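You operate a simulated robot arm through the tools that you are given. There is no shell and no other tool.

Carry out the task below with a simulated robot arm. There is one attempt and no reset: what you move stays moved.

Task
Fold the white shirt with both panels and set the blue saddle on.
Fine: turn each panel right over; both end flat again.

The check looks at the end state, three seconds after you hand in, the way a careful person would. Anything else that was tipped, shoved, dropped, spilled or broken makes it a failure. Flat cloth is picked up by pressing the open fingertips on it (5 to 10 N) and closing them slowly along it; thin cloth reads only 2 to 8 mm in the jaws.

Robot
A 7-joint arm with a two-finger parallel gripper, fixed in place. Base frame: the origin is at the foot of the arm, x ahead of it, y to its left, z up. Units: mm, degrees, N and s.
With the tool pointing down near the work surface it reaches from about 380 to 880 mm from the base axis. Its first joint turns from -166.0 to 166.0 degrees. Payload 3.43 kg.
The tool frame sits at the grasp point between the pads (the TCP): z along the fingers, y along the line on which they close. The tips reach 34 mm beyond it. The gripper opens to 128 mm. The fingers are 24 mm wide and 12 mm thick; the gripper's body (48 by 130 mm) begins 96 mm behind the TCP.
Orientation is told as [roll, pitch, yaw] about the base's x, y, z axes, in that order, counted from this pose: with the fingers straight down and closing along the base's y, the tool's x points along the base's -x, its y along +y and its z along -z.

Tools
- The arm moves only by the tool send_rows. Its argument "commands" is one flat list of numbers, 7 for each row, row after row: the shift along the tool's x, y, z in mm, then the turn, a rotation vector about the tool's x, y, z in degrees, then the finger opening in mm, from 0 to 128. In form: [dx, dy, dz, ax, ay, az, gripper, dx, dy, dz, ax, ay, az, gripper, ...]. A call has 1 to 20 rows; each row is the pose to reach, as a shift and turn from the pose commanded when the call began, along the tool's axes at that moment. A row lasts 0.2 s, in which the tool goes at most 50 mm and 8.6 degrees; a call with a longer step from one row to the next is refused whole, and so is a gripper value outside its range. A pose out of reach is approached as far as the arm can. The call stops where the force on the tool passes 40 N (or 10 N more than at its start, if that is more) or the arm is blocked; 0.2 s more then pass. The fingers move at their own pace (about 153 mm/s each) and stop on an object; they squeeze with about 43 N. The grip force told is the motor's: it shows also when the fingers shut on nothing. Time passes only in rows, and 0.2 s behind the last, so rows that repeat a pose let the fingers close. It gives the time, the measured TCP pose, the force on the tool (base axes), the opening and the grip force at its end, in the units of the frame above (readings bear some noise), with the torque about the TCP (base axes, N m) and any sound that the robot's microphone picked up, and new pictures: "pictures" is both (left out), scene, wrist or none.
- Cameras (640 x 400 px; columns grow to the right, rows downward): "scene" is fixed at [36.7, -656.3, 1525.6]; the picture's right is [-0.62, -0.78, 0.00], its down [-0.41, 0.32, -0.85] and it looks along [0.67, -0.53, -0.52] (base axes); focal length 214 px, centre (320, 200). "wrist" rides on the gripper at [76, -11, -160] in the tool frame; the picture's right is [0.15, 0.99, 0.00], its down [-0.88, 0.13, -0.46] and it looks along [-0.45, 0.07, 0.89] (tool axes); focal length 234 px, centre (320, 200). There is no depth. A picture from a camera that has moved, and an enlarged one, comes with that camera's place and axes in the base frame and with its lens. The place of the scene camera against the robot may be out by one fixed shift of up to 25 mm in any direction.
- enlarge(camera, box): a new picture of the part [left, top, right, bottom] of that camera's present view, enlarged. The clock stands still meanwhile.
- sign_off(): hands the job in; it is judged then, once.

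Places have to be worked out from the pictures, the camera data and where the tool is seen. Open the gripper and draw the arm clear of the work before you hand the job in, unless the task says otherwise.

The tools are called by a JSON object that holds its "op" and its "data". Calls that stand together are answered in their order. send_rows: Moves the arm, as the interface text tells. Its arguments: {"type":"object","properties":{"commands":{"type":"array","items":{"type":"number"}},"pictures":{"type":"string","enum":["both","scene","wrist","none"]}},"required":["commands"]} The other tools are called the same way: enlarge (camera, box) takes an enlarged picture of a part of a camera's view; sign_off () hands the job in.

At the start:

```text
time_s: 0.0
eef_pos: [97.3, -458.6, 1285.5]
tool_rot: [0.0, -0.1, -0.1]
force: [0.2, -0.1, 0.0]
wrist_torque: [0.03, -0.01, -0.01]
gripper_width: 128.0
gripper_force: 0.1
```

scene: 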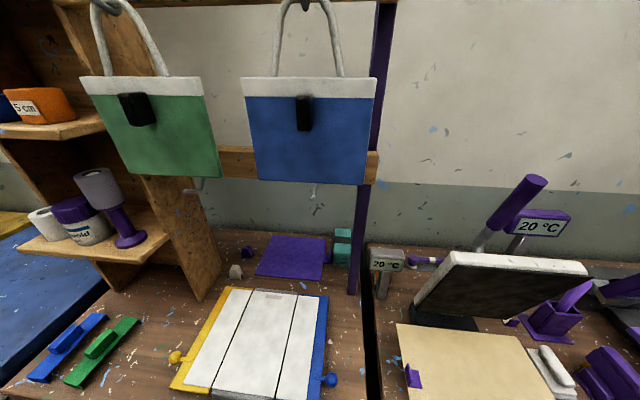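
wrist: 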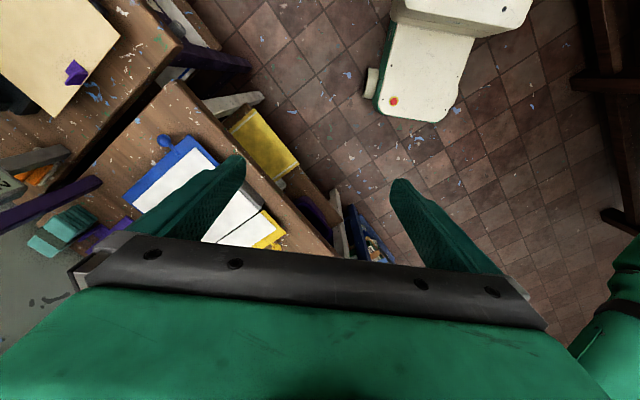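

I'll start by looking closely at the work area in the scene view: the shirt on the board, its knobs, and the blue and green saddles.

{"op": "enlarge", "data": {"camera": "scene", "box": [160, 270, 350, 400]}}

{"op": "enlarge", "data": {"camera": "scene", "box": [0, 280, 190, 400]}}

{"op": "enlarge", "data": {"camera": "wrist", "box": [80, 100, 400, 300]}}

```text
3.08 times, centred on (255, 335) of scene
camera zoom: at [36.7, -656.3, 1525.6], right [-0.62, -0.78, 0.0], down [-0.41, 0.32, -0.85], along [0.67, -0.53, -0.52], focal length 660 px, centre (520, -215)
```

zoom: 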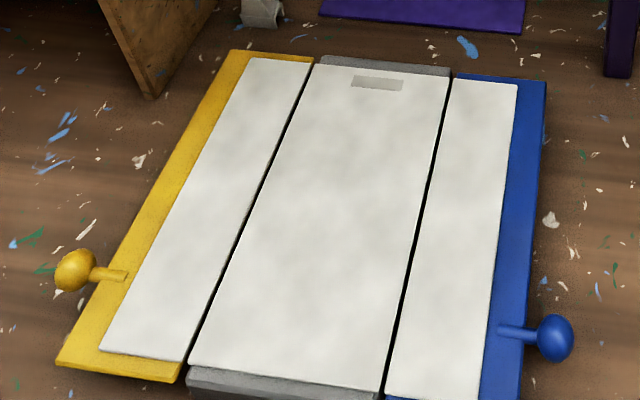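

```text
3.33 times, centred on (95, 340) of scene
camera zoom: at [36.7, -656.3, 1525.6], right [-0.62, -0.78, 0.0], down [-0.41, 0.32, -0.85], along [0.67, -0.53, -0.52], focal length 715 px, centre (1070, -267)
```

zoom: 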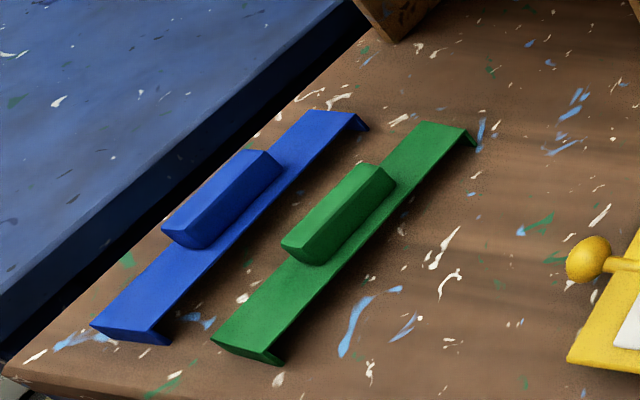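

```text
2.00 times, centred on (240, 200) of wrist
camera zoom: at [21.2, -469.9, 1444.3], right [-0.15, 0.99, 0.0], down [0.88, 0.13, 0.46], along [0.45, 0.07, -0.89], focal length 468 px, centre (480, 200)
```

zoom: 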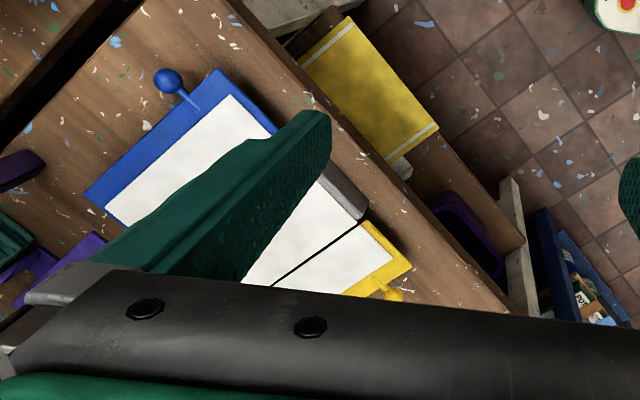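

The white shirt lies across a three-part folding board: yellow flap, grey centre, blue flap, with knobs at the sides. The board top is near z≈885, centred around (390,-730) and turned about 45°. I'll move the arm in free air so the wrist camera looks down on it.

{"op": "send_rows", "data": {"commands": [-15, -30, 11, 0, 0, 0, 128, -36, -73, 27, 0, 0, 0, 128, -57, -115, 43, 0, 0, 0, 128, -78, -157, 59, 0, 0, 0, 128, -99, -199, 75, 0, 0, 0, 128, -120, -241, 91, 0, 0, 0, 128, -138, -277, 105, 0, 0, 0, 128, -145, -291, 110, 0, 0, 0, 128, -145, -291, 110, 0, 0, 0, 128], "pictures": "both"}}

```text
refused: row 2 steps farther than a row can; nothing moved
```

The call was refused because one step was slightly over 50 mm. I'll send the same move with smaller steps.

{"op": "send_rows", "data": {"commands": [-15, -30, 11, 0, 0, 0, 128, -33, -67, 25, 0, 0, 0, 128, -52, -104, 39, 0, 0, 0, 128, -70, -141, 53, 0, 0, 0, 128, -88, -178, 67, 0, 0, 0, 128, -107, -215, 81, 0, 0, 0, 128, -125, -252, 95, 0, 0, 0, 128, -138, -277, 105, 0, 0, 0, 128, -145, -291, 110, 0, 0, 0, 128, -145, -291, 110, 0, 0, 0, 128], "pictures": "both"}}

```text
time_s: 2.2
eef_pos: [242.0, -751.0, 1174.9]
tool_rot: [0.0, 0.0, -0.2]
force: [-0.3, 0.5, -0.2]
wrist_torque: [-0.01, -0.02, -0.05]
gripper_width: 128.1
gripper_force: 0.1
camera wrist: at [165.7, -761.6, 1333.8], right [-0.14, 0.99, 0.0], down [0.88, 0.13, 0.46], along [0.45, 0.07, -0.89], focal length 234 px, centre (320, 200)
```

scene: 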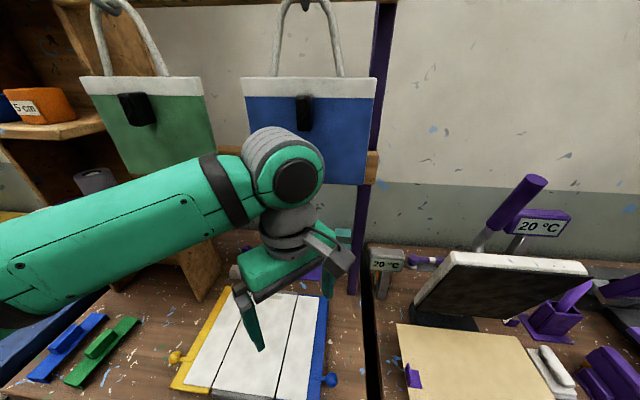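
wrist: 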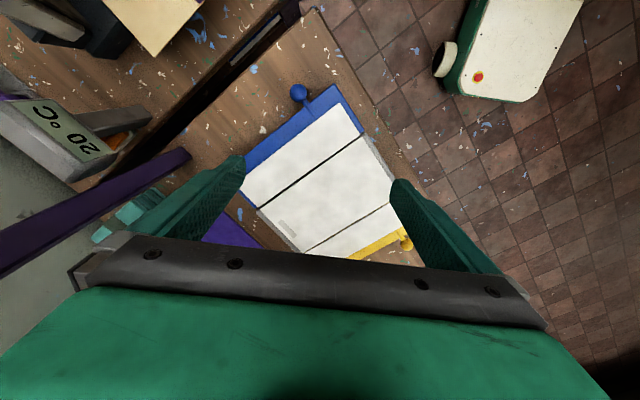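

The wrist camera sees the board now, partly hidden behind the gripper. I'll enlarge it to measure the geometry.

{"op": "enlarge", "data": {"camera": "wrist", "box": [230, 70, 430, 270]}}

{"op": "enlarge", "data": {"camera": "scene", "box": [160, 280, 350, 400]}}

```text
2.00 times, centred on (330, 170) of wrist
camera zoom: at [165.7, -761.6, 1333.8], right [-0.14, 0.99, 0.0], down [0.88, 0.13, 0.46], along [0.45, 0.07, -0.89], focal length 468 px, centre (300, 260)
```

zoom: 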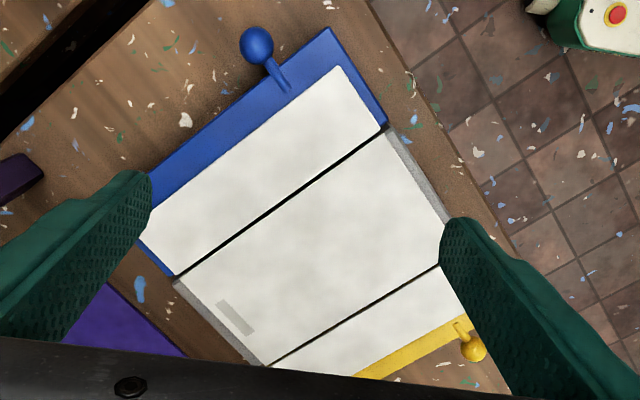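

```text
3.33 times, centred on (255, 340) of scene
camera zoom: at [36.7, -656.3, 1525.6], right [-0.62, -0.78, 0.0], down [-0.41, 0.32, -0.85], along [0.67, -0.53, -0.52], focal length 715 px, centre (537, -267)
```

zoom: 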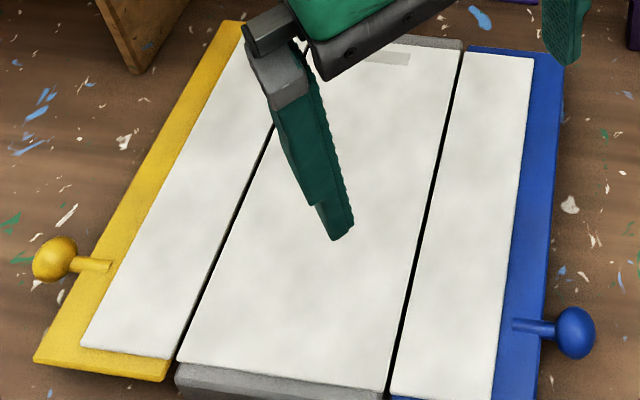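

From the two wrist views I place the blue knob at about (188,-794,922) and the yellow knob at about (452,-528,922). The hinge lines run along (0.71,-0.70). I'll move above the yellow knob and turn the tool 45° so the fingers close parallel to the hinge.

{"op": "send_rows", "data": {"commands": [-10, 10, 5, 0, 0, -3, 128, -35, 35, 12, 0, 0, -10, 128, -62, 66, 22, 0, 0, -18, 128, -90, 96, 33, 0, 0, -25, 128, -118, 126, 44, 0, 0, -33, 128, -146, 156, 55, 0, 0, -40, 128, -174, 186, 66, 0, 0, -45, 128, -198, 211, 82, 0, 0, -45, 128, -210, 223, 100, 0, 0, -45, 128, -210, 223, 115, 0, 0, -45, 128, -210, 223, 115, 0, 0, -45, 128], "pictures": "both"}}

```text
time_s: 4.6
eef_pos: [452.7, -526.1, 1060.6]
tool_rot: [0.1, -0.1, 45.0]
force: [0.3, -0.7, 0.4]
wrist_torque: [0.01, -0.01, 0.0]
gripper_width: 128.0
gripper_force: 0.0
camera wrist: at [405.9, -588.1, 1219.2], right [-0.8, 0.6, 0.0], down [0.53, 0.71, 0.46], along [0.27, 0.37, -0.89], focal length 234 px, centre (320, 200)
```

scene: 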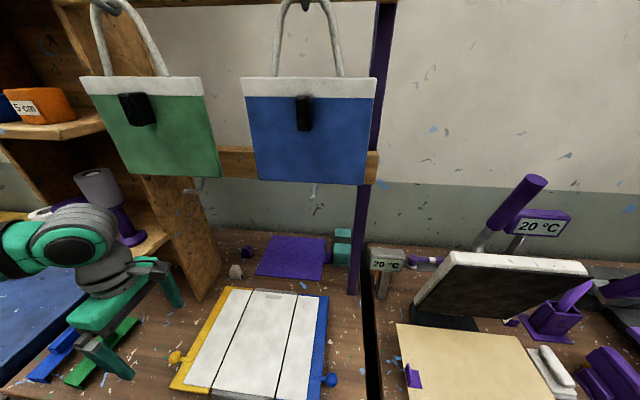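
wrist: 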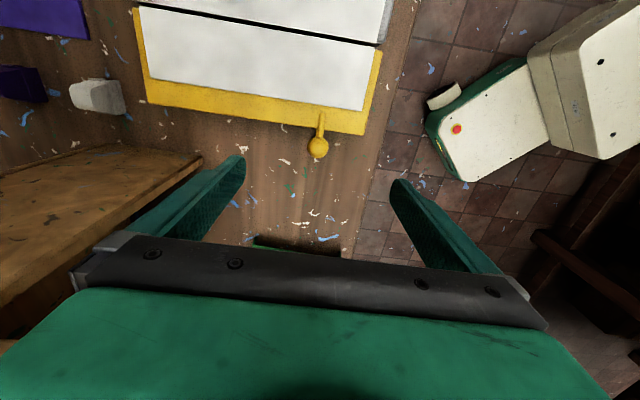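

The yellow knob is where I predicted, about (453,-528,922). I'll enlarge the view for the details of the knob, stem and panel.

{"op": "enlarge", "data": {"camera": "wrist", "box": [240, 60, 400, 160]}}

{"op": "enlarge", "data": {"camera": "wrist", "box": [130, 0, 400, 170]}}

```text
4.00 times, centred on (320, 110) of wrist
camera zoom: at [405.9, -588.1, 1219.2], right [-0.8, 0.6, 0.0], down [0.53, 0.71, 0.46], along [0.27, 0.37, -0.89], focal length 937 px, centre (320, 560)
```

zoom: 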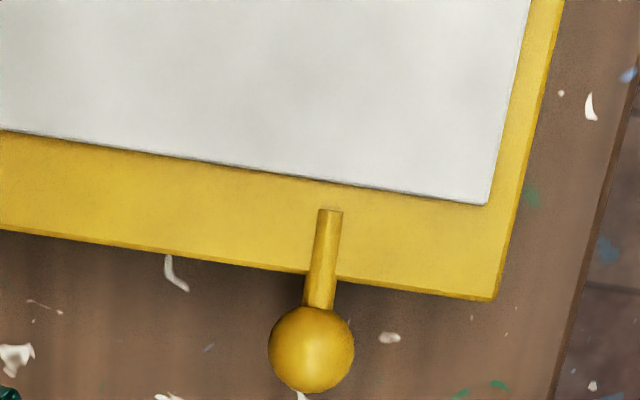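

```text
2.35 times, centred on (265, 85) of wrist
camera zoom: at [405.9, -588.1, 1219.2], right [-0.8, 0.6, 0.0], down [0.53, 0.71, 0.46], along [0.27, 0.37, -0.89], focal length 551 px, centre (449, 471)
```

zoom: 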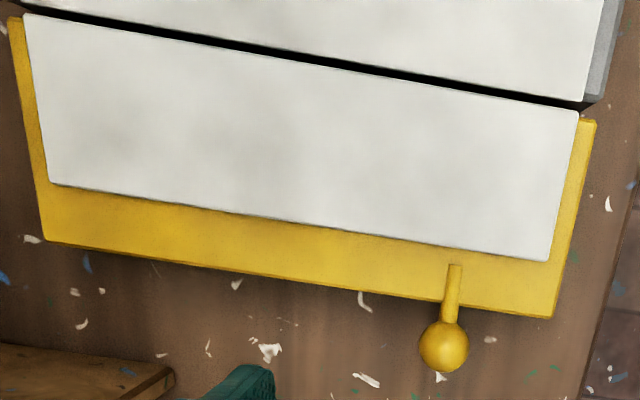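

The hinge lines are at exactly -45° and the knob is a 27 mm ball 23 mm outboard of the panel edge. I'll descend over the knob with the fingers at 60 mm and check alignment.

{"op": "send_rows", "data": {"commands": [0.5, -1, 20, 0, 0, 0, 100, 0.7, -2, 50, 0, 0, 0, 70, 0.7, -2, 75, 0, 0, 0, 60, 0.7, -2, 92, 0, 0, 0, 60, 0.7, -2, 95, 0, 0, 0, 60, 0.7, -2, 95, 0, 0, 0, 60], "pictures": "both"}}

```text
time_s: 6.0
eef_pos: [453.1, -529.7, 964.8]
tool_rot: [0.0, -0.1, 44.9]
force: [-0.7, -0.5, 0.6]
wrist_torque: [0.01, -0.02, 0.03]
gripper_width: 59.7
gripper_force: 0.1
camera wrist: at [407.4, -590.3, 1124.0], right [-0.8, 0.6, 0.0], down [0.53, 0.71, 0.46], along [0.27, 0.37, -0.89], focal length 234 px, centre (320, 200)
```

scene: 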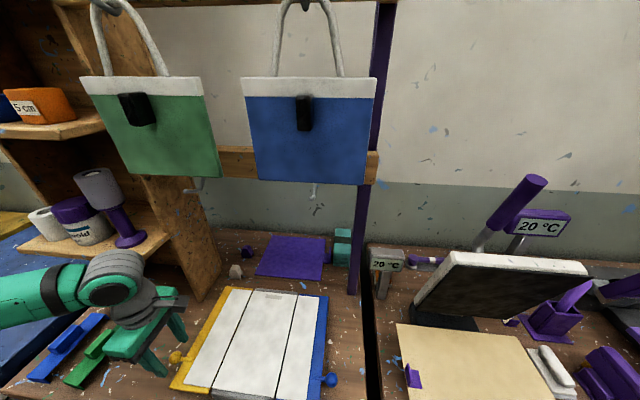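
wrist: 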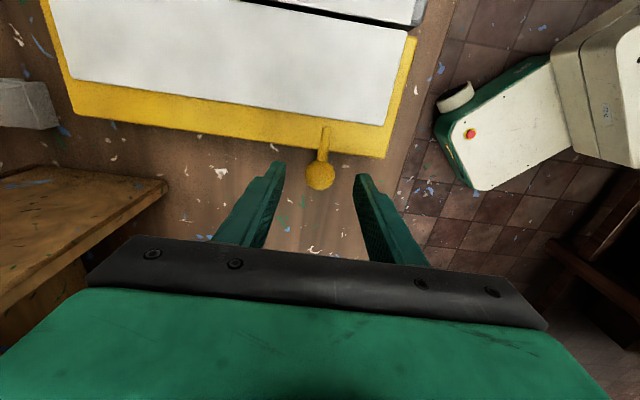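

{"op": "enlarge", "data": {"camera": "wrist", "box": [240, 110, 400, 230]}}

{"op": "enlarge", "data": {"camera": "scene", "box": [90, 290, 250, 400]}}

```text
3.33 times, centred on (320, 170) of wrist
camera zoom: at [407.4, -590.3, 1124.0], right [-0.8, 0.6, 0.0], down [0.53, 0.71, 0.46], along [0.27, 0.37, -0.89], focal length 781 px, centre (320, 300)
```

zoom: 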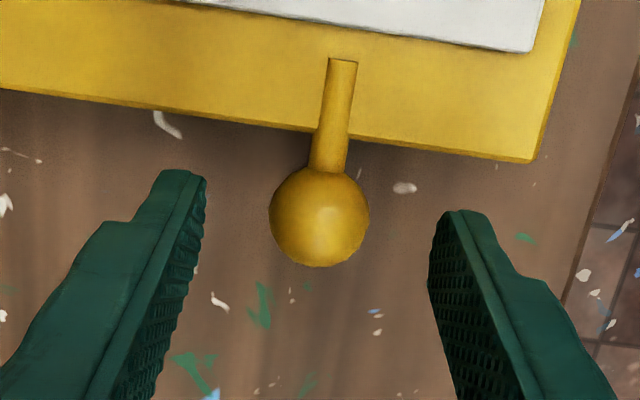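

```text
3.64 times, centred on (170, 345) of scene
camera zoom: at [36.7, -656.3, 1525.6], right [-0.62, -0.78, 0.0], down [-0.41, 0.32, -0.85], along [0.67, -0.53, -0.52], focal length 780 px, centre (866, -327)
```

zoom: 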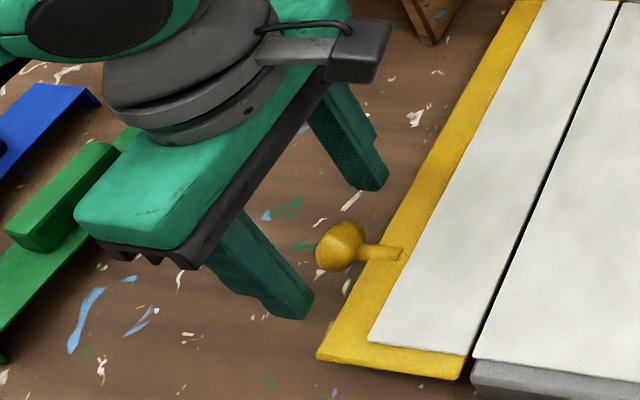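

The knob is centred between the fingers at about (453,-529,922). I'll lower until the tips are about 11 mm below the ball centre, then close in small steps.

{"op": "send_rows", "data": {"commands": [-1, 0.5, 8, 0, 0, 0, 60, -1, 0.5, 16, 0, 0, 0, 60, -1, 0.5, 20, 0, 0, 0, 55, -1, 0.5, 20, 0, 0, 0, 45, -1, 0.5, 20, 0, 0, 0, 38, -1, 0.5, 20, 0, 0, 0, 33, -1, 0.5, 20, 0, 0, 0, 29, -1, 0.5, 20, 0, 0, 0, 26, -1, 0.5, 20, 0, 0, 0, 22, -1, 0.5, 20, 0, 0, 0, 18, -1, 0.5, 20, 0, 0, 0, 15, -1, 0.5, 20, 0, 0, 0, 15], "pictures": "both"}}

```text
time_s: 8.6
eef_pos: [453.3, -528.6, 945.1]
tool_rot: [0.0, 0.0, 45.0]
force: [8.8, -10.2, -1.2]
wrist_torque: [-0.25, -0.17, 0.01]
gripper_width: 26.8
gripper_force: 44.7
camera wrist: at [407.9, -589.9, 1104.5], right [-0.8, 0.6, 0.0], down [0.53, 0.71, 0.46], along [0.27, 0.36, -0.89], focal length 234 px, centre (320, 200)
```

scene: 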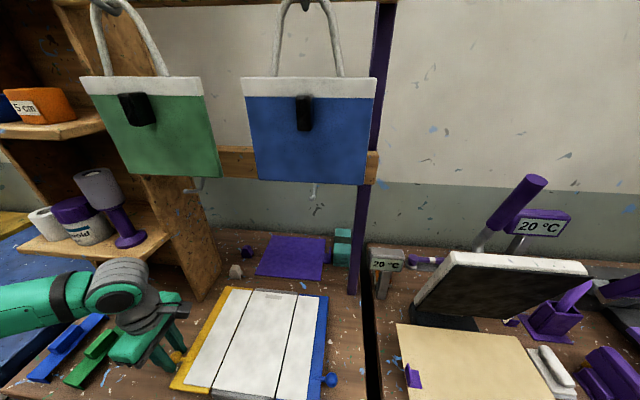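
wrist: 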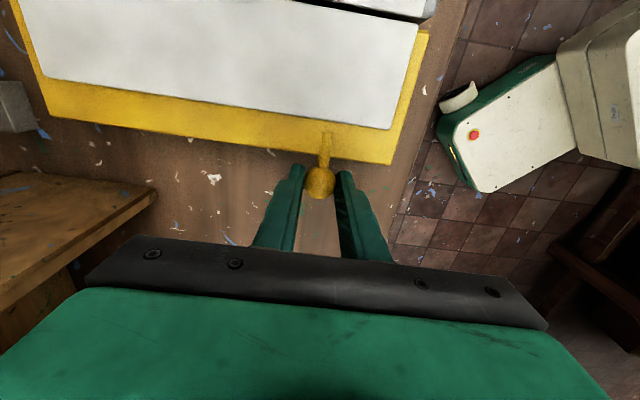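

The knob is gripped (26.8 mm wide, with about 13 N side load along the hinge). I'll relax the tool about 1 mm along the hinge and start lifting on an arc about the hinge, watching the force.

{"op": "send_rows", "data": {"commands": [0, -0.8, 0, 0, 0, 0, 15, 0.56, -1, -8, 0, 0, 0, 15, 1.7, -1, -16, 0, 0, 0, 15, 3.4, -1, -23.9, 0, 0, 0, 15, 5.6, -1, -31.7, 0, 0, 0, 15, 8.3, -1, -39.3, 0, 0, 0, 15], "pictures": "both"}}

```text
time_s: 10.0
eef_pos: [449.6, -534.5, 984.9]
tool_rot: [0.1, -0.1, 45.0]
force: [8.5, 12.8, -6.6]
wrist_torque: [1.15, -0.99, -0.01]
gripper_width: 26.7
gripper_force: 44.9
camera wrist: at [403.1, -595.3, 1143.4], right [-0.8, 0.6, 0.0], down [0.53, 0.71, 0.46], along [0.27, 0.37, -0.89], focal length 234 px, centre (320, 200)
```

scene: 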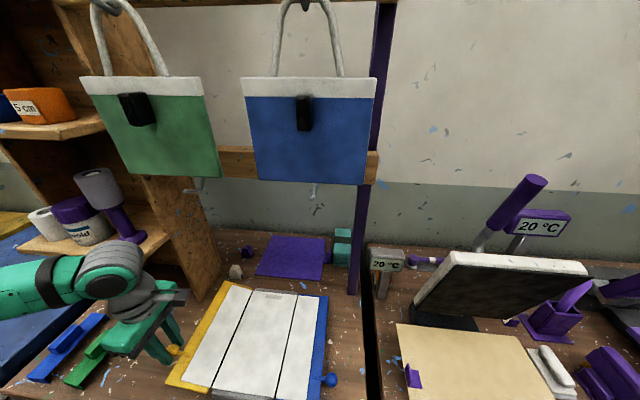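
wrist: 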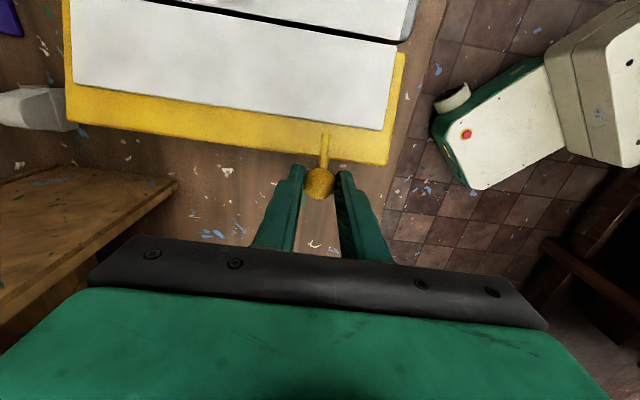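

The panel lifted about 20°. The measured points put the hinge axis at f≈169, z≈923, with a radius of about 116 mm. I'll continue the arc to about 60° on the corrected circle.

{"op": "send_rows", "data": {"commands": [2.5, 0.2, -10.2, 0, 0, 0, 15, 7.2, 0.2, -19.2, 0, 0, 0, 15, 12.6, 0.2, -27.7, 0, 0, 0, 15, 18.8, 0.2, -35.7, 0, 0, 0, 15, 25.6, 0.2, -43.2, 0, 0, 0, 15, 33.1, 0.2, -50, 0, 0, 0, 15, 41.1, 0.2, -56.2, 0, 0, 0, 15, 49.6, 0.2, -61.6, 0, 0, 0, 15], "pictures": "both"}}

```text
time_s: 11.8
eef_pos: [411.8, -571.0, 1046.5]
tool_rot: [0.0, 0.2, 44.9]
force: [-0.6, -0.9, -0.7]
wrist_torque: [-0.04, 0.04, 0.0]
gripper_width: 14.9
gripper_force: 0.4
camera wrist: at [365.3, -631.3, 1205.4], right [-0.8, 0.6, 0.0], down [0.53, 0.71, 0.45], along [0.27, 0.36, -0.89], focal length 234 px, centre (320, 200)
```

scene: 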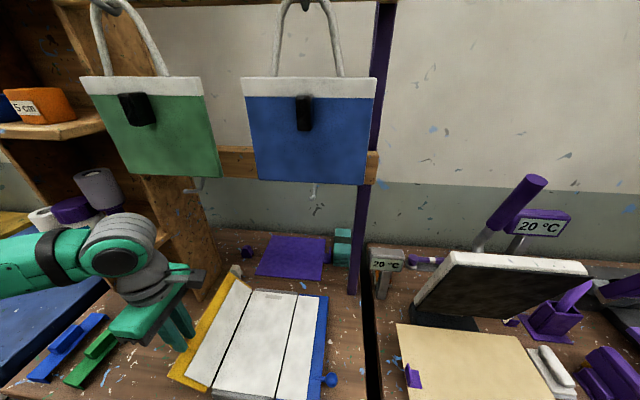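
wrist: 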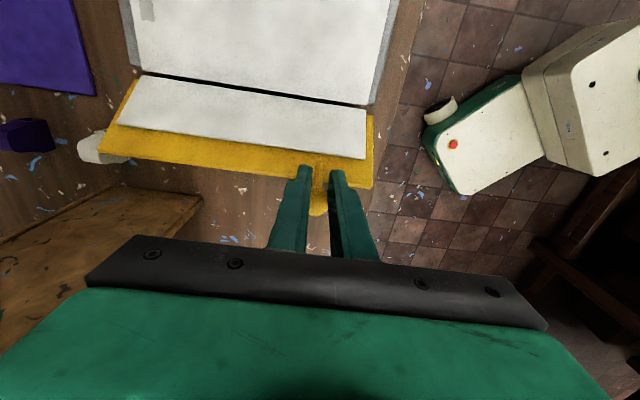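

The knob slipped out of the fingers: the width went to 14.9 mm with no force. The panel still looks raised, so I'll look closer.

{"op": "enlarge", "data": {"camera": "scene", "box": [130, 250, 290, 400]}}

{"op": "enlarge", "data": {"camera": "wrist", "box": [240, 110, 400, 230]}}

```text
2.67 times, centred on (210, 325) of scene
camera zoom: at [36.7, -656.3, 1525.6], right [-0.62, -0.78, 0.0], down [-0.41, 0.32, -0.85], along [0.67, -0.53, -0.52], focal length 572 px, centre (613, -133)
```

zoom: 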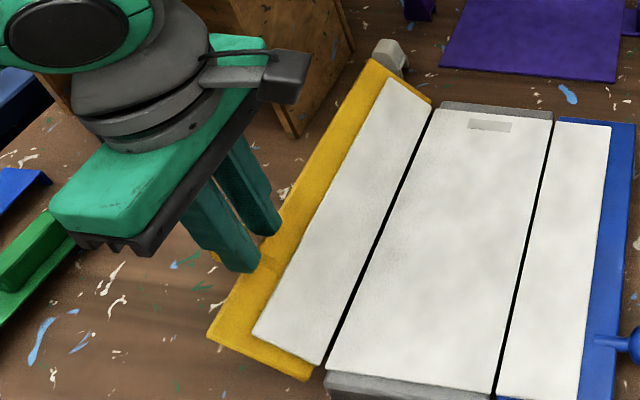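

```text
3.33 times, centred on (320, 170) of wrist
camera zoom: at [365.3, -631.3, 1205.4], right [-0.8, 0.6, 0.0], down [0.53, 0.71, 0.45], along [0.27, 0.36, -0.89], focal length 781 px, centre (320, 300)
```

zoom: 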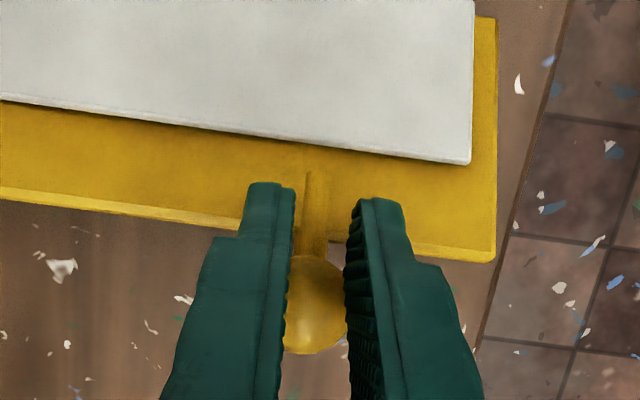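

The ball slipped out toward the outboard side, so the hinge axis is probably a little higher than I assumed (z≈930). I'll hold still briefly to see whether the panel stays up by itself.

{"op": "send_rows", "data": {"commands": [0, 0, 0, 0, 0, 0, 15, 0, 0, 0, 0, 0, 0, 15], "pictures": "both"}}

```text
time_s: 12.4
eef_pos: [413.0, -569.4, 1046.3]
tool_rot: [0.0, 0.0, 44.9]
force: [-0.1, -0.5, -0.1]
wrist_torque: [-0.02, -0.01, -0.03]
gripper_width: 15.2
gripper_force: 0.1
camera wrist: at [366.9, -630.6, 1204.8], right [-0.8, 0.6, 0.0], down [0.53, 0.71, 0.46], along [0.27, 0.37, -0.89], focal length 234 px, centre (320, 200)
```

scene: 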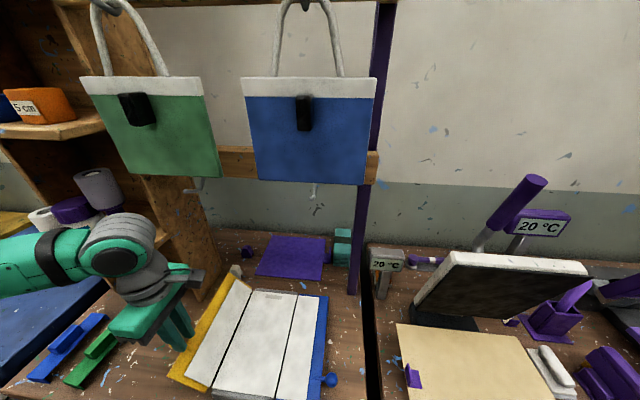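
wrist: 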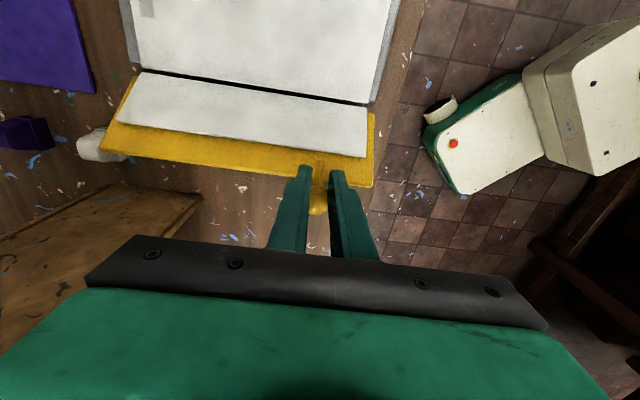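

The panel stays put, so the hinge has friction. I'll open the fingers, shift back over the knob and take a fresh look before gripping again.

{"op": "send_rows", "data": {"commands": [0, 0, -10, 0, 0, 0, 40, -5, 0, -20, 0, 0, 0, 60, -23, 0, -20, 0, 0, 0, 60, -23, 0, -20, 0, 0, 0, 60], "pictures": "wrist"}}

{"op": "enlarge", "data": {"camera": "wrist", "box": [240, 110, 400, 230]}}

{"op": "enlarge", "data": {"camera": "scene", "box": [130, 250, 290, 400]}}

```text
time_s: 13.4
eef_pos: [429.0, -551.5, 1065.4]
tool_rot: [0.0, 0.0, 45.0]
force: [0.0, -0.1, -0.8]
wrist_torque: [-0.01, 0.01, 0.01]
gripper_width: 59.9
gripper_force: 0.0
camera wrist: at [383.2, -614.5, 1224.8], right [-0.8, 0.6, 0.0], down [0.53, 0.71, 0.46], along [0.27, 0.37, -0.89], focal length 234 px, centre (320, 200)
```

wrist: 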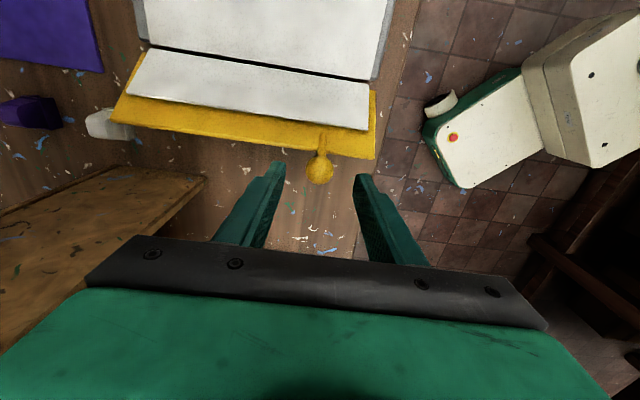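

```text
3.33 times, centred on (320, 170) of wrist
camera zoom: at [383.2, -614.5, 1224.8], right [-0.8, 0.6, 0.0], down [0.53, 0.71, 0.46], along [0.27, 0.37, -0.89], focal length 781 px, centre (320, 300)
```

zoom: 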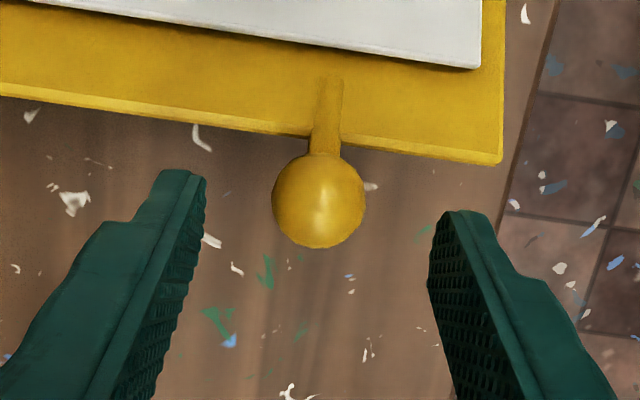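

```text
2.67 times, centred on (210, 325) of scene
camera zoom: at [36.7, -656.3, 1525.6], right [-0.62, -0.78, 0.0], down [-0.41, 0.32, -0.85], along [0.67, -0.53, -0.52], focal length 572 px, centre (613, -133)
```

zoom: 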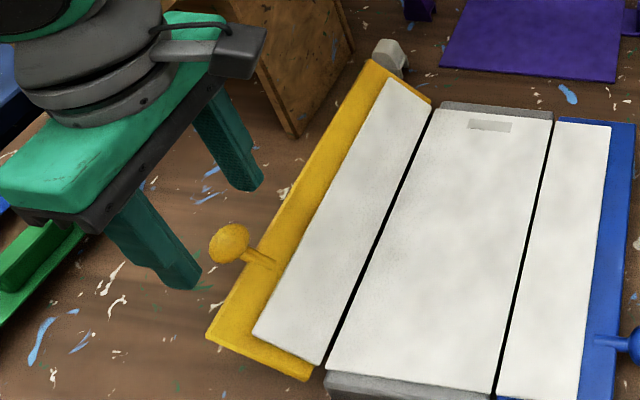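

The panel holds at about 45°, and the knob is at f≈86, z≈1007 (hinge axis f≈169, z≈926). Since it holds its angle, pushing is safer than gripping. I'll close the fingers, move along the panel past the knob, and lower just outboard of its raised edge.

{"op": "send_rows", "data": {"commands": [-8, -15, -10, 0, 0, 0, 30, -26, -52, -10, 0, 0, 0, 0, -26, -52, 10, 0, 0, 0, 0, -26, -52, 40, 0, 0, 0, 0, -26, -52, 65, 0, 0, 0, 0, -26, -52, 71, 0, 0, 0, 0, -26, -52, 71, 0, 0, 0, 0], "pictures": "both"}}

```text
time_s: 15.0
eef_pos: [484.7, -571.3, 994.6]
tool_rot: [0.0, 0.0, 45.0]
force: [0.1, 0.1, 0.9]
wrist_torque: [0.03, 0.01, 0.02]
gripper_width: 0.0
gripper_force: 32.3
camera wrist: at [438.7, -632.8, 1153.5], right [-0.8, 0.6, 0.0], down [0.53, 0.71, 0.46], along [0.27, 0.37, -0.89], focal length 234 px, centre (320, 200)
```

scene: 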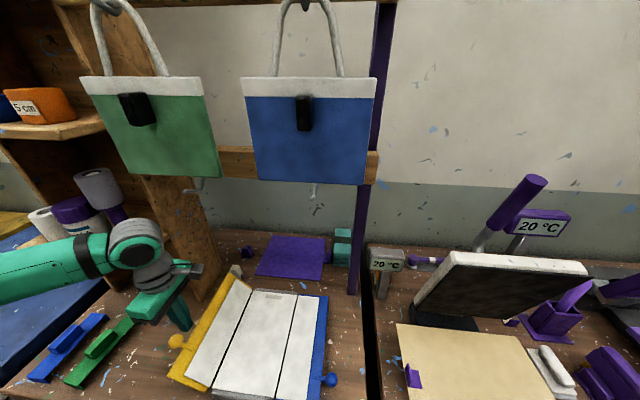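
wrist: 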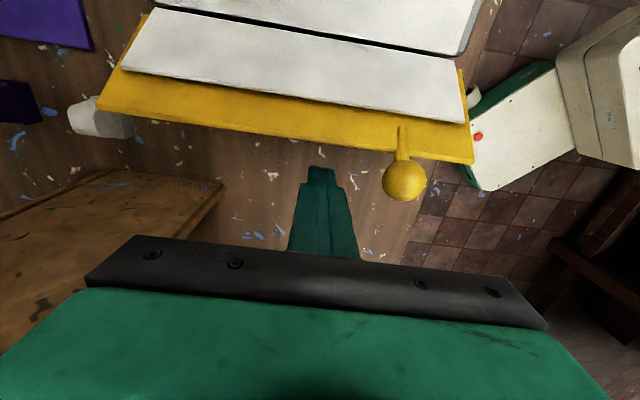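

The closed fingers are about 20 mm outboard of the raised panel, clear of the knob. Now I'll push inward and slightly upward to bring the panel past vertical.

{"op": "send_rows", "data": {"commands": [10, 0, 0, 0, 0, 0, 0, 18, 0, 0, 0, 0, 0, 0, 25, 0, -5, 0, 0, 0, 0, 31, 0, -10, 0, 0, 0, 0, 37, 0, -15, 0, 0, 0, 0, 42, 0, -18, 0, 0, 0, 0, 47, 0, -20, 0, 0, 0, 0, 52, 0, -23, 0, 0, 0, 0, 57.5, 0, -25, 0, 0, 0, 0, 63, 0, -28, 0, 0, 0, 0, 68, 0, -31, 0, 0, 0, 0], "pictures": "both"}}

```text
time_s: 17.4
eef_pos: [437.2, -619.7, 1026.7]
tool_rot: [0.0, 0.0, 44.9]
force: [-0.8, 0.6, 0.5]
wrist_torque: [0.01, 0.03, 0.0]
gripper_width: 0.0
gripper_force: 32.7
camera wrist: at [390.3, -681.4, 1185.2], right [-0.8, 0.6, 0.0], down [0.53, 0.71, 0.46], along [0.27, 0.37, -0.89], focal length 234 px, centre (320, 200)
```

scene: 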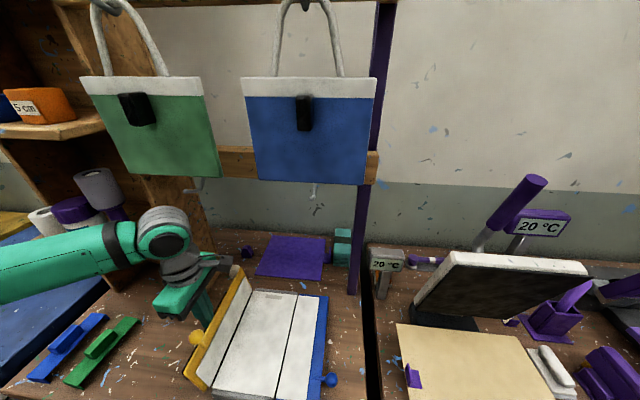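
wrist: 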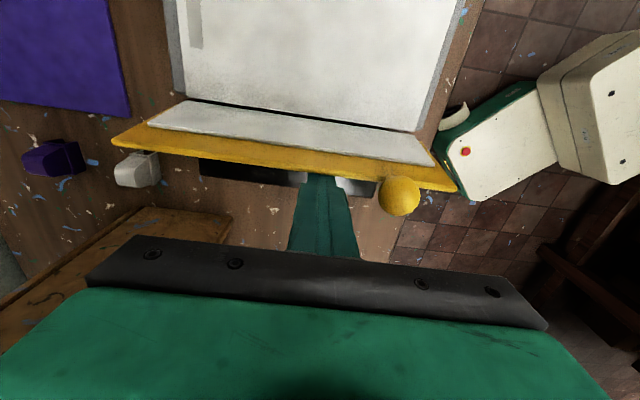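

The panel is near 75–80° and following the finger. I'll push on past vertical.

{"op": "send_rows", "data": {"commands": [6, 0, -2, 0, 0, 0, 0, 13, 0, -3.5, 0, 0, 0, 0, 19, 0, -4, 0, 0, 0, 0, 25.4, 0, -5, 0, 0, 0, 0, 31.6, 0, -5, 0, 0, 0, 0, 37.8, 0, -4, 0, 0, 0, 0], "pictures": "both"}}

```text
time_s: 18.8
eef_pos: [409.5, -646.0, 1029.9]
tool_rot: [0.1, -0.1, 45.1]
force: [-0.5, 0.4, 1.8]
wrist_torque: [0.03, 0.0, 0.0]
gripper_width: 0.0
gripper_force: 33.2
camera wrist: at [363.4, -708.2, 1189.5], right [-0.8, 0.6, 0.0], down [0.53, 0.71, 0.46], along [0.27, 0.37, -0.89], focal length 234 px, centre (320, 200)
```

scene: 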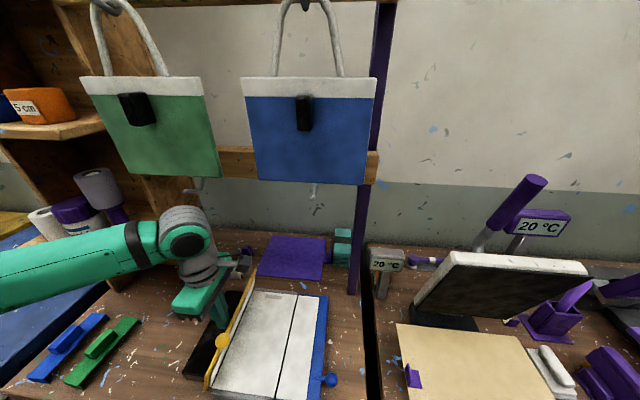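
wrist: 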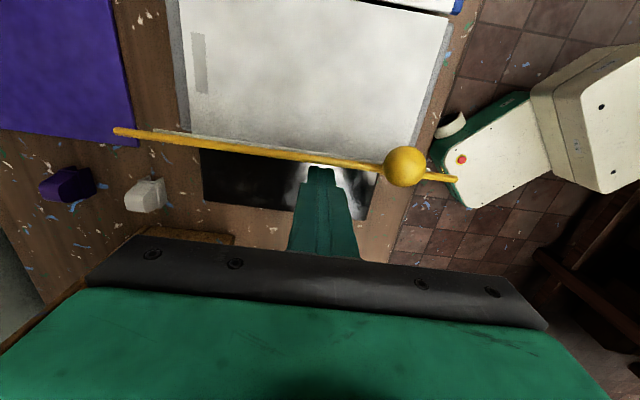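

The panel is past vertical now (about 105°). I'll keep following the arc with the fingertip, lowering it toward the centre.

{"op": "send_rows", "data": {"commands": [6, 0, 1, 0, 0, 0, 0, 11.8, 0, 2, 0, 0, 0, 0, 17.5, 0, 4.5, 0, 0, 0, 0, 23.3, 0, 7, 0, 0, 0, 0, 28.6, 0, 10.2, 0, 0, 0, 0, 33.8, 0, 13.4, 0, 0, 0, 0], "pictures": "both"}}

```text
time_s: 20.2
eef_pos: [386.1, -668.3, 1017.0]
tool_rot: [0.0, 0.1, 45.1]
force: [-1.3, -0.1, 0.0]
wrist_torque: [0.0, -0.03, 0.02]
gripper_width: 0.0
gripper_force: 33.2
camera wrist: at [340.3, -730.5, 1175.5], right [-0.8, 0.59, 0.0], down [0.53, 0.72, 0.45], along [0.27, 0.37, -0.89], focal length 234 px, centre (320, 200)
```

scene: 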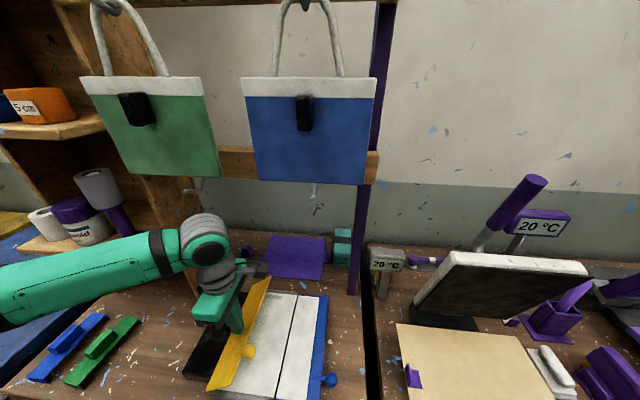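
wrist: 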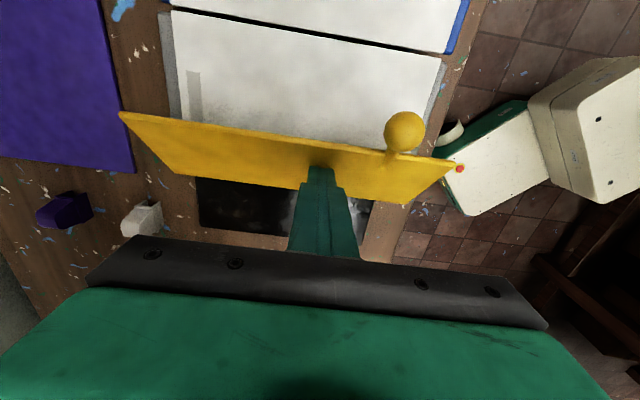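

About 135° now and following well. I'll continue lowering it to nearly flat on the centre.

{"op": "send_rows", "data": {"commands": [5.5, 0, 4.5, 0, 0, 0, 0, 10.6, 0, 9, 0, 0, 0, 0, 14.5, 0, 14, 0, 0, 0, 0, 18.2, 0, 19, 0, 0, 0, 0, 21, 0, 24.5, 0, 0, 0, 0, 23.8, 0, 30, 0, 0, 0, 0], "pictures": "both"}}

```text
time_s: 21.6
eef_pos: [368.5, -687.9, 986.4]
tool_rot: [0.0, -0.1, 44.9]
force: [-0.5, 0.1, -0.2]
wrist_torque: [-0.04, 0.0, 0.02]
gripper_width: 0.1
gripper_force: 32.6
camera wrist: at [322.9, -748.4, 1145.4], right [-0.8, 0.6, 0.0], down [0.53, 0.71, 0.46], along [0.27, 0.37, -0.89], focal length 234 px, centre (320, 200)
```

scene: 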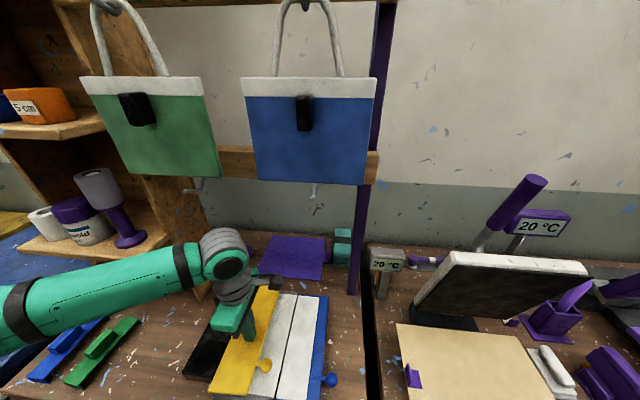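
wrist: 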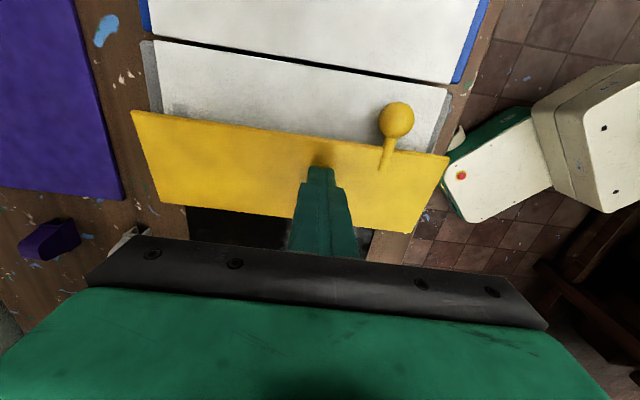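

About 165°. I'll press gently down the last bit in small steps until it seats.

{"op": "send_rows", "data": {"commands": [1, 0, 3, 0, 0, 0, 0, 2, 0, 6, 0, 0, 0, 0, 2.5, 0, 8, 0, 0, 0, 0, 3, 0, 10, 0, 0, 0, 0, 3, 0, 11, 0, 0, 0, 0], "pictures": "both"}}

```text
time_s: 22.5
eef_pos: [368.5, -690.0, 984.4]
tool_rot: [-0.2, 0.2, 45.0]
force: [1.6, 4.5, 14.9]
wrist_torque: [0.06, 0.07, -0.11]
gripper_width: 0.2
gripper_force: 32.8
stopped in row 4: the force on the tool passed its limit at 44 N (the readings are from after the stop); the commanded pose is now the measured one
camera wrist: at [322.2, -749.7, 1142.4], right [-0.8, 0.6, 0.0], down [0.53, 0.72, 0.45], along [0.27, 0.36, -0.89], focal length 234 px, centre (320, 200)
```

scene: 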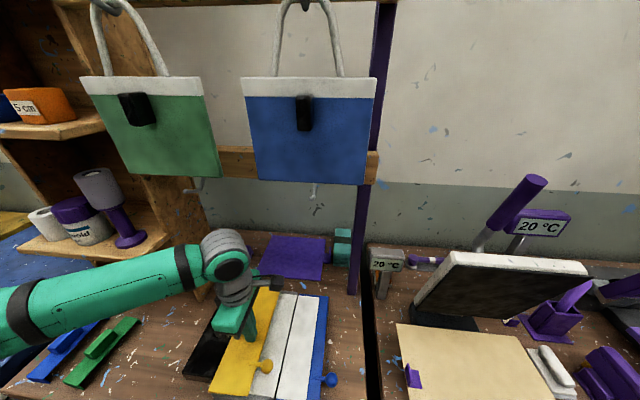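
wrist: 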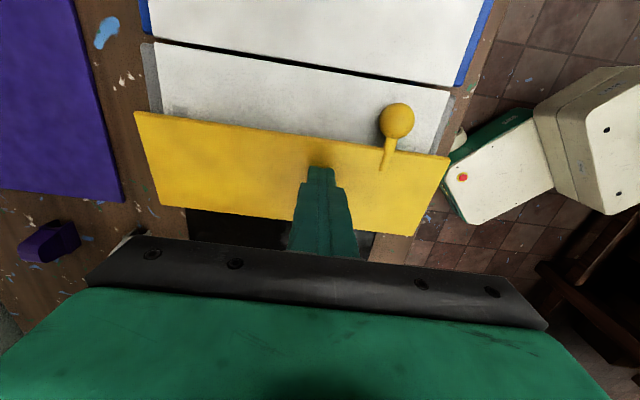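

The force limit stopped it at tip z≈950, so the panel has likely bottomed out on the centre. I'll check closely.

{"op": "enlarge", "data": {"camera": "wrist", "box": [120, 30, 480, 250]}}

{"op": "enlarge", "data": {"camera": "scene", "box": [170, 270, 350, 400]}}

```text
1.78 times, centred on (300, 140) of wrist
camera zoom: at [322.2, -749.7, 1142.4], right [-0.8, 0.6, 0.0], down [0.53, 0.72, 0.45], along [0.27, 0.36, -0.89], focal length 416 px, centre (356, 307)
```

zoom: 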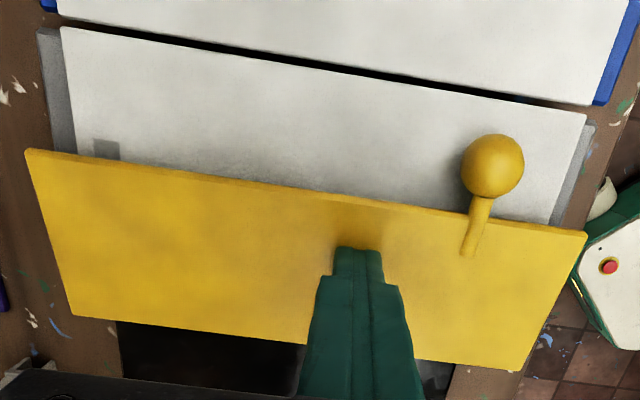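

```text
3.08 times, centred on (260, 335) of scene
camera zoom: at [36.7, -656.3, 1525.6], right [-0.62, -0.78, 0.0], down [-0.41, 0.32, -0.85], along [0.67, -0.53, -0.52], focal length 660 px, centre (505, -215)
```

zoom: 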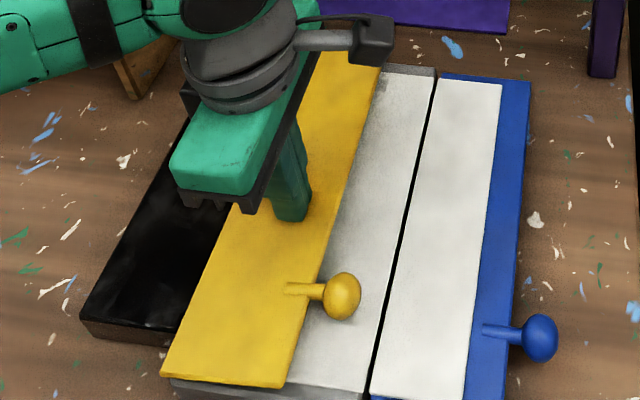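

The panel lies at about 171°, with its knob over the centre. I'll press once more nearer its free edge to make sure it is fully over.

{"op": "send_rows", "data": {"commands": [0, 0, -6, 0, 0, 0, 0, 10, 0, -6, 0, 0, 0, 0, 10, 0, -3, 0, 0, 0, 0, 10, 0, 0, 0, 0, 0, 0, 10, 0, 2, 0, 0, 0, 0, 10, 0, 3, 0, 0, 0, 0, 10, 0, 4, 0, 0, 0, 0, 10, 0, 5, 0, 0, 0, 0, 10, 0, 6, 0, 0, 0, 0], "pictures": "both"}}

```text
time_s: 23.9
eef_pos: [362.2, -697.3, 985.5]
tool_rot: [-0.4, 0.3, 45.0]
force: [0.1, 4.2, 14.6]
wrist_torque: [0.06, 0.11, -0.14]
gripper_width: 0.0
gripper_force: 32.1
stopped in row 6: the force on the tool passed its limit at 42 N (the readings are from after the stop); the commanded pose is now the measured one
camera wrist: at [315.2, -757.0, 1144.1], right [-0.8, 0.6, -0.01], down [0.53, 0.72, 0.45], along [0.27, 0.36, -0.89], focal length 234 px, centre (320, 200)
```

scene: 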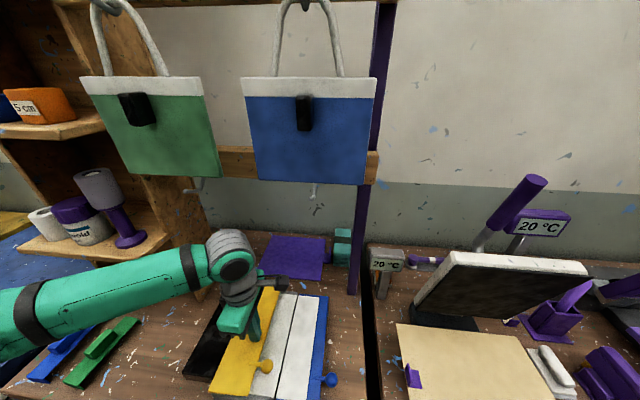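
wrist: 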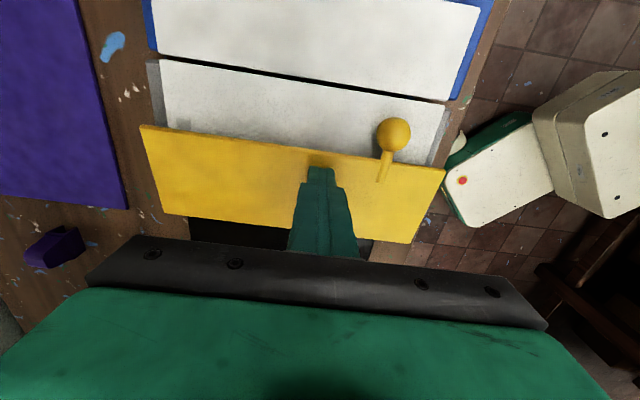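

The panel is at a firm stop at about 172°, which is fully over. Now I'll lift off and move over its knob (about f=284, e=695, z≈949) to bring it back.

{"op": "send_rows", "data": {"commands": [0, 0, -20, 0, 0, 0, 0, 5, 5, -45, 0, 0, 0, 0, 25, 30, -60, 0, 0, 0, 30, 47, 55, -60, 0, 0, 0, 60, 47, 55, -50, 0, 0, 0, 60, 47, 55, -50, 0, 0, 0, 60], "pictures": "both"}}

{"op": "enlarge", "data": {"camera": "wrist", "box": [220, 90, 420, 230]}}

```text
time_s: 25.2
eef_pos: [291.5, -692.0, 1032.6]
tool_rot: [-0.2, 0.2, 44.9]
force: [-0.2, -1.1, 0.6]
wrist_torque: [-0.01, -0.12, -0.02]
gripper_width: 60.1
gripper_force: 0.0
camera wrist: at [243.7, -751.9, 1192.7], right [-0.8, 0.6, 0.0], down [0.53, 0.72, 0.45], along [0.27, 0.36, -0.89], focal length 234 px, centre (320, 200)
```

scene: 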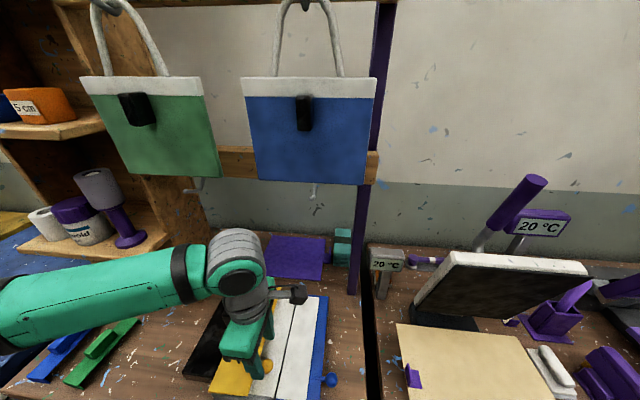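
wrist: 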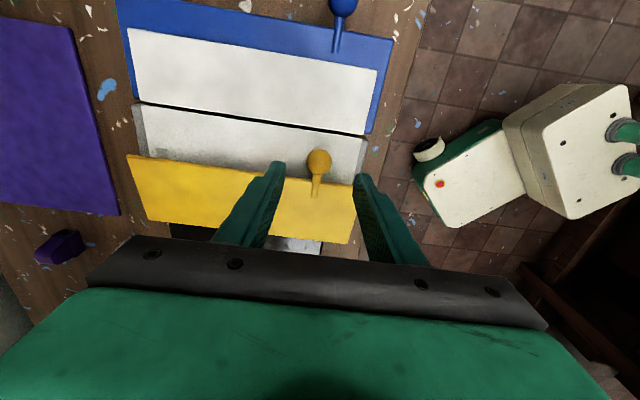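

```text
2.86 times, centred on (320, 160) of wrist
camera zoom: at [243.7, -751.9, 1192.7], right [-0.8, 0.6, 0.0], down [0.53, 0.72, 0.45], along [0.27, 0.36, -0.89], focal length 669 px, centre (320, 314)
```

zoom: 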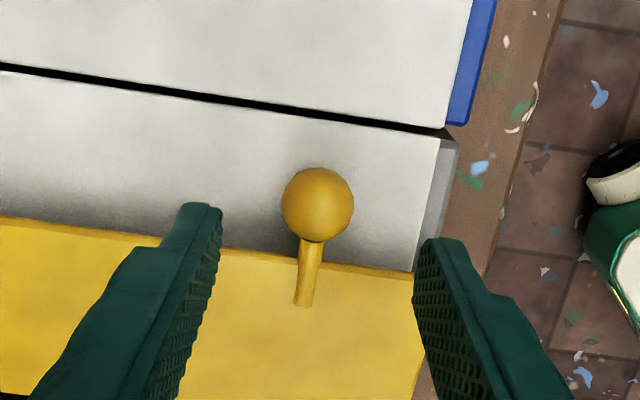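

The knob is centred between the fingers at about (f 283, z 953). I'll descend and close on it, then check the grip before lifting.

{"op": "send_rows", "data": {"commands": [0, 0, 25, 0, 0, 0, 60, 0, 0.5, 45, 0, 0, 0, 60, 0, 0.5, 55, 0, 0, 0, 55, 0, 0.5, 59, 0, 0, 0, 45, 0, 0.5, 59, 0, 0, 0, 36, 0, 0.5, 59, 0, 0, 0, 31, 0, 0.5, 59, 0, 0, 0, 28, 0, 0.5, 59, 0, 0, 0, 25, 0, 0.5, 59, 0, 0, 0, 20, 0, 0.5, 59, 0, 0, 0, 15, 0, 0.5, 59, 0, 0, 0, 10, 0, 0.5, 59, 0, 0, 0, 10], "pictures": "wrist"}}

```text
time_s: 27.9
eef_pos: [290.0, -692.7, 974.9]
tool_rot: [-0.4, 0.3, 45.0]
force: [14.1, -24.1, 2.0]
wrist_torque: [-0.34, -0.17, -0.16]
gripper_width: 27.0
gripper_force: 45.6
camera wrist: at [243.9, -752.5, 1133.8], right [-0.8, 0.6, -0.01], down [0.53, 0.72, 0.45], along [0.27, 0.36, -0.89], focal length 234 px, centre (320, 200)
```

wrist: 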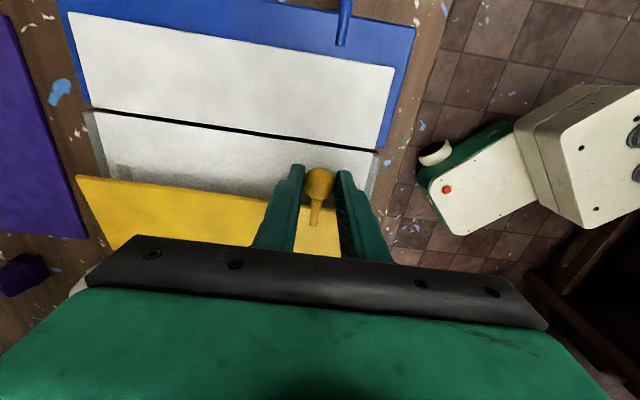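

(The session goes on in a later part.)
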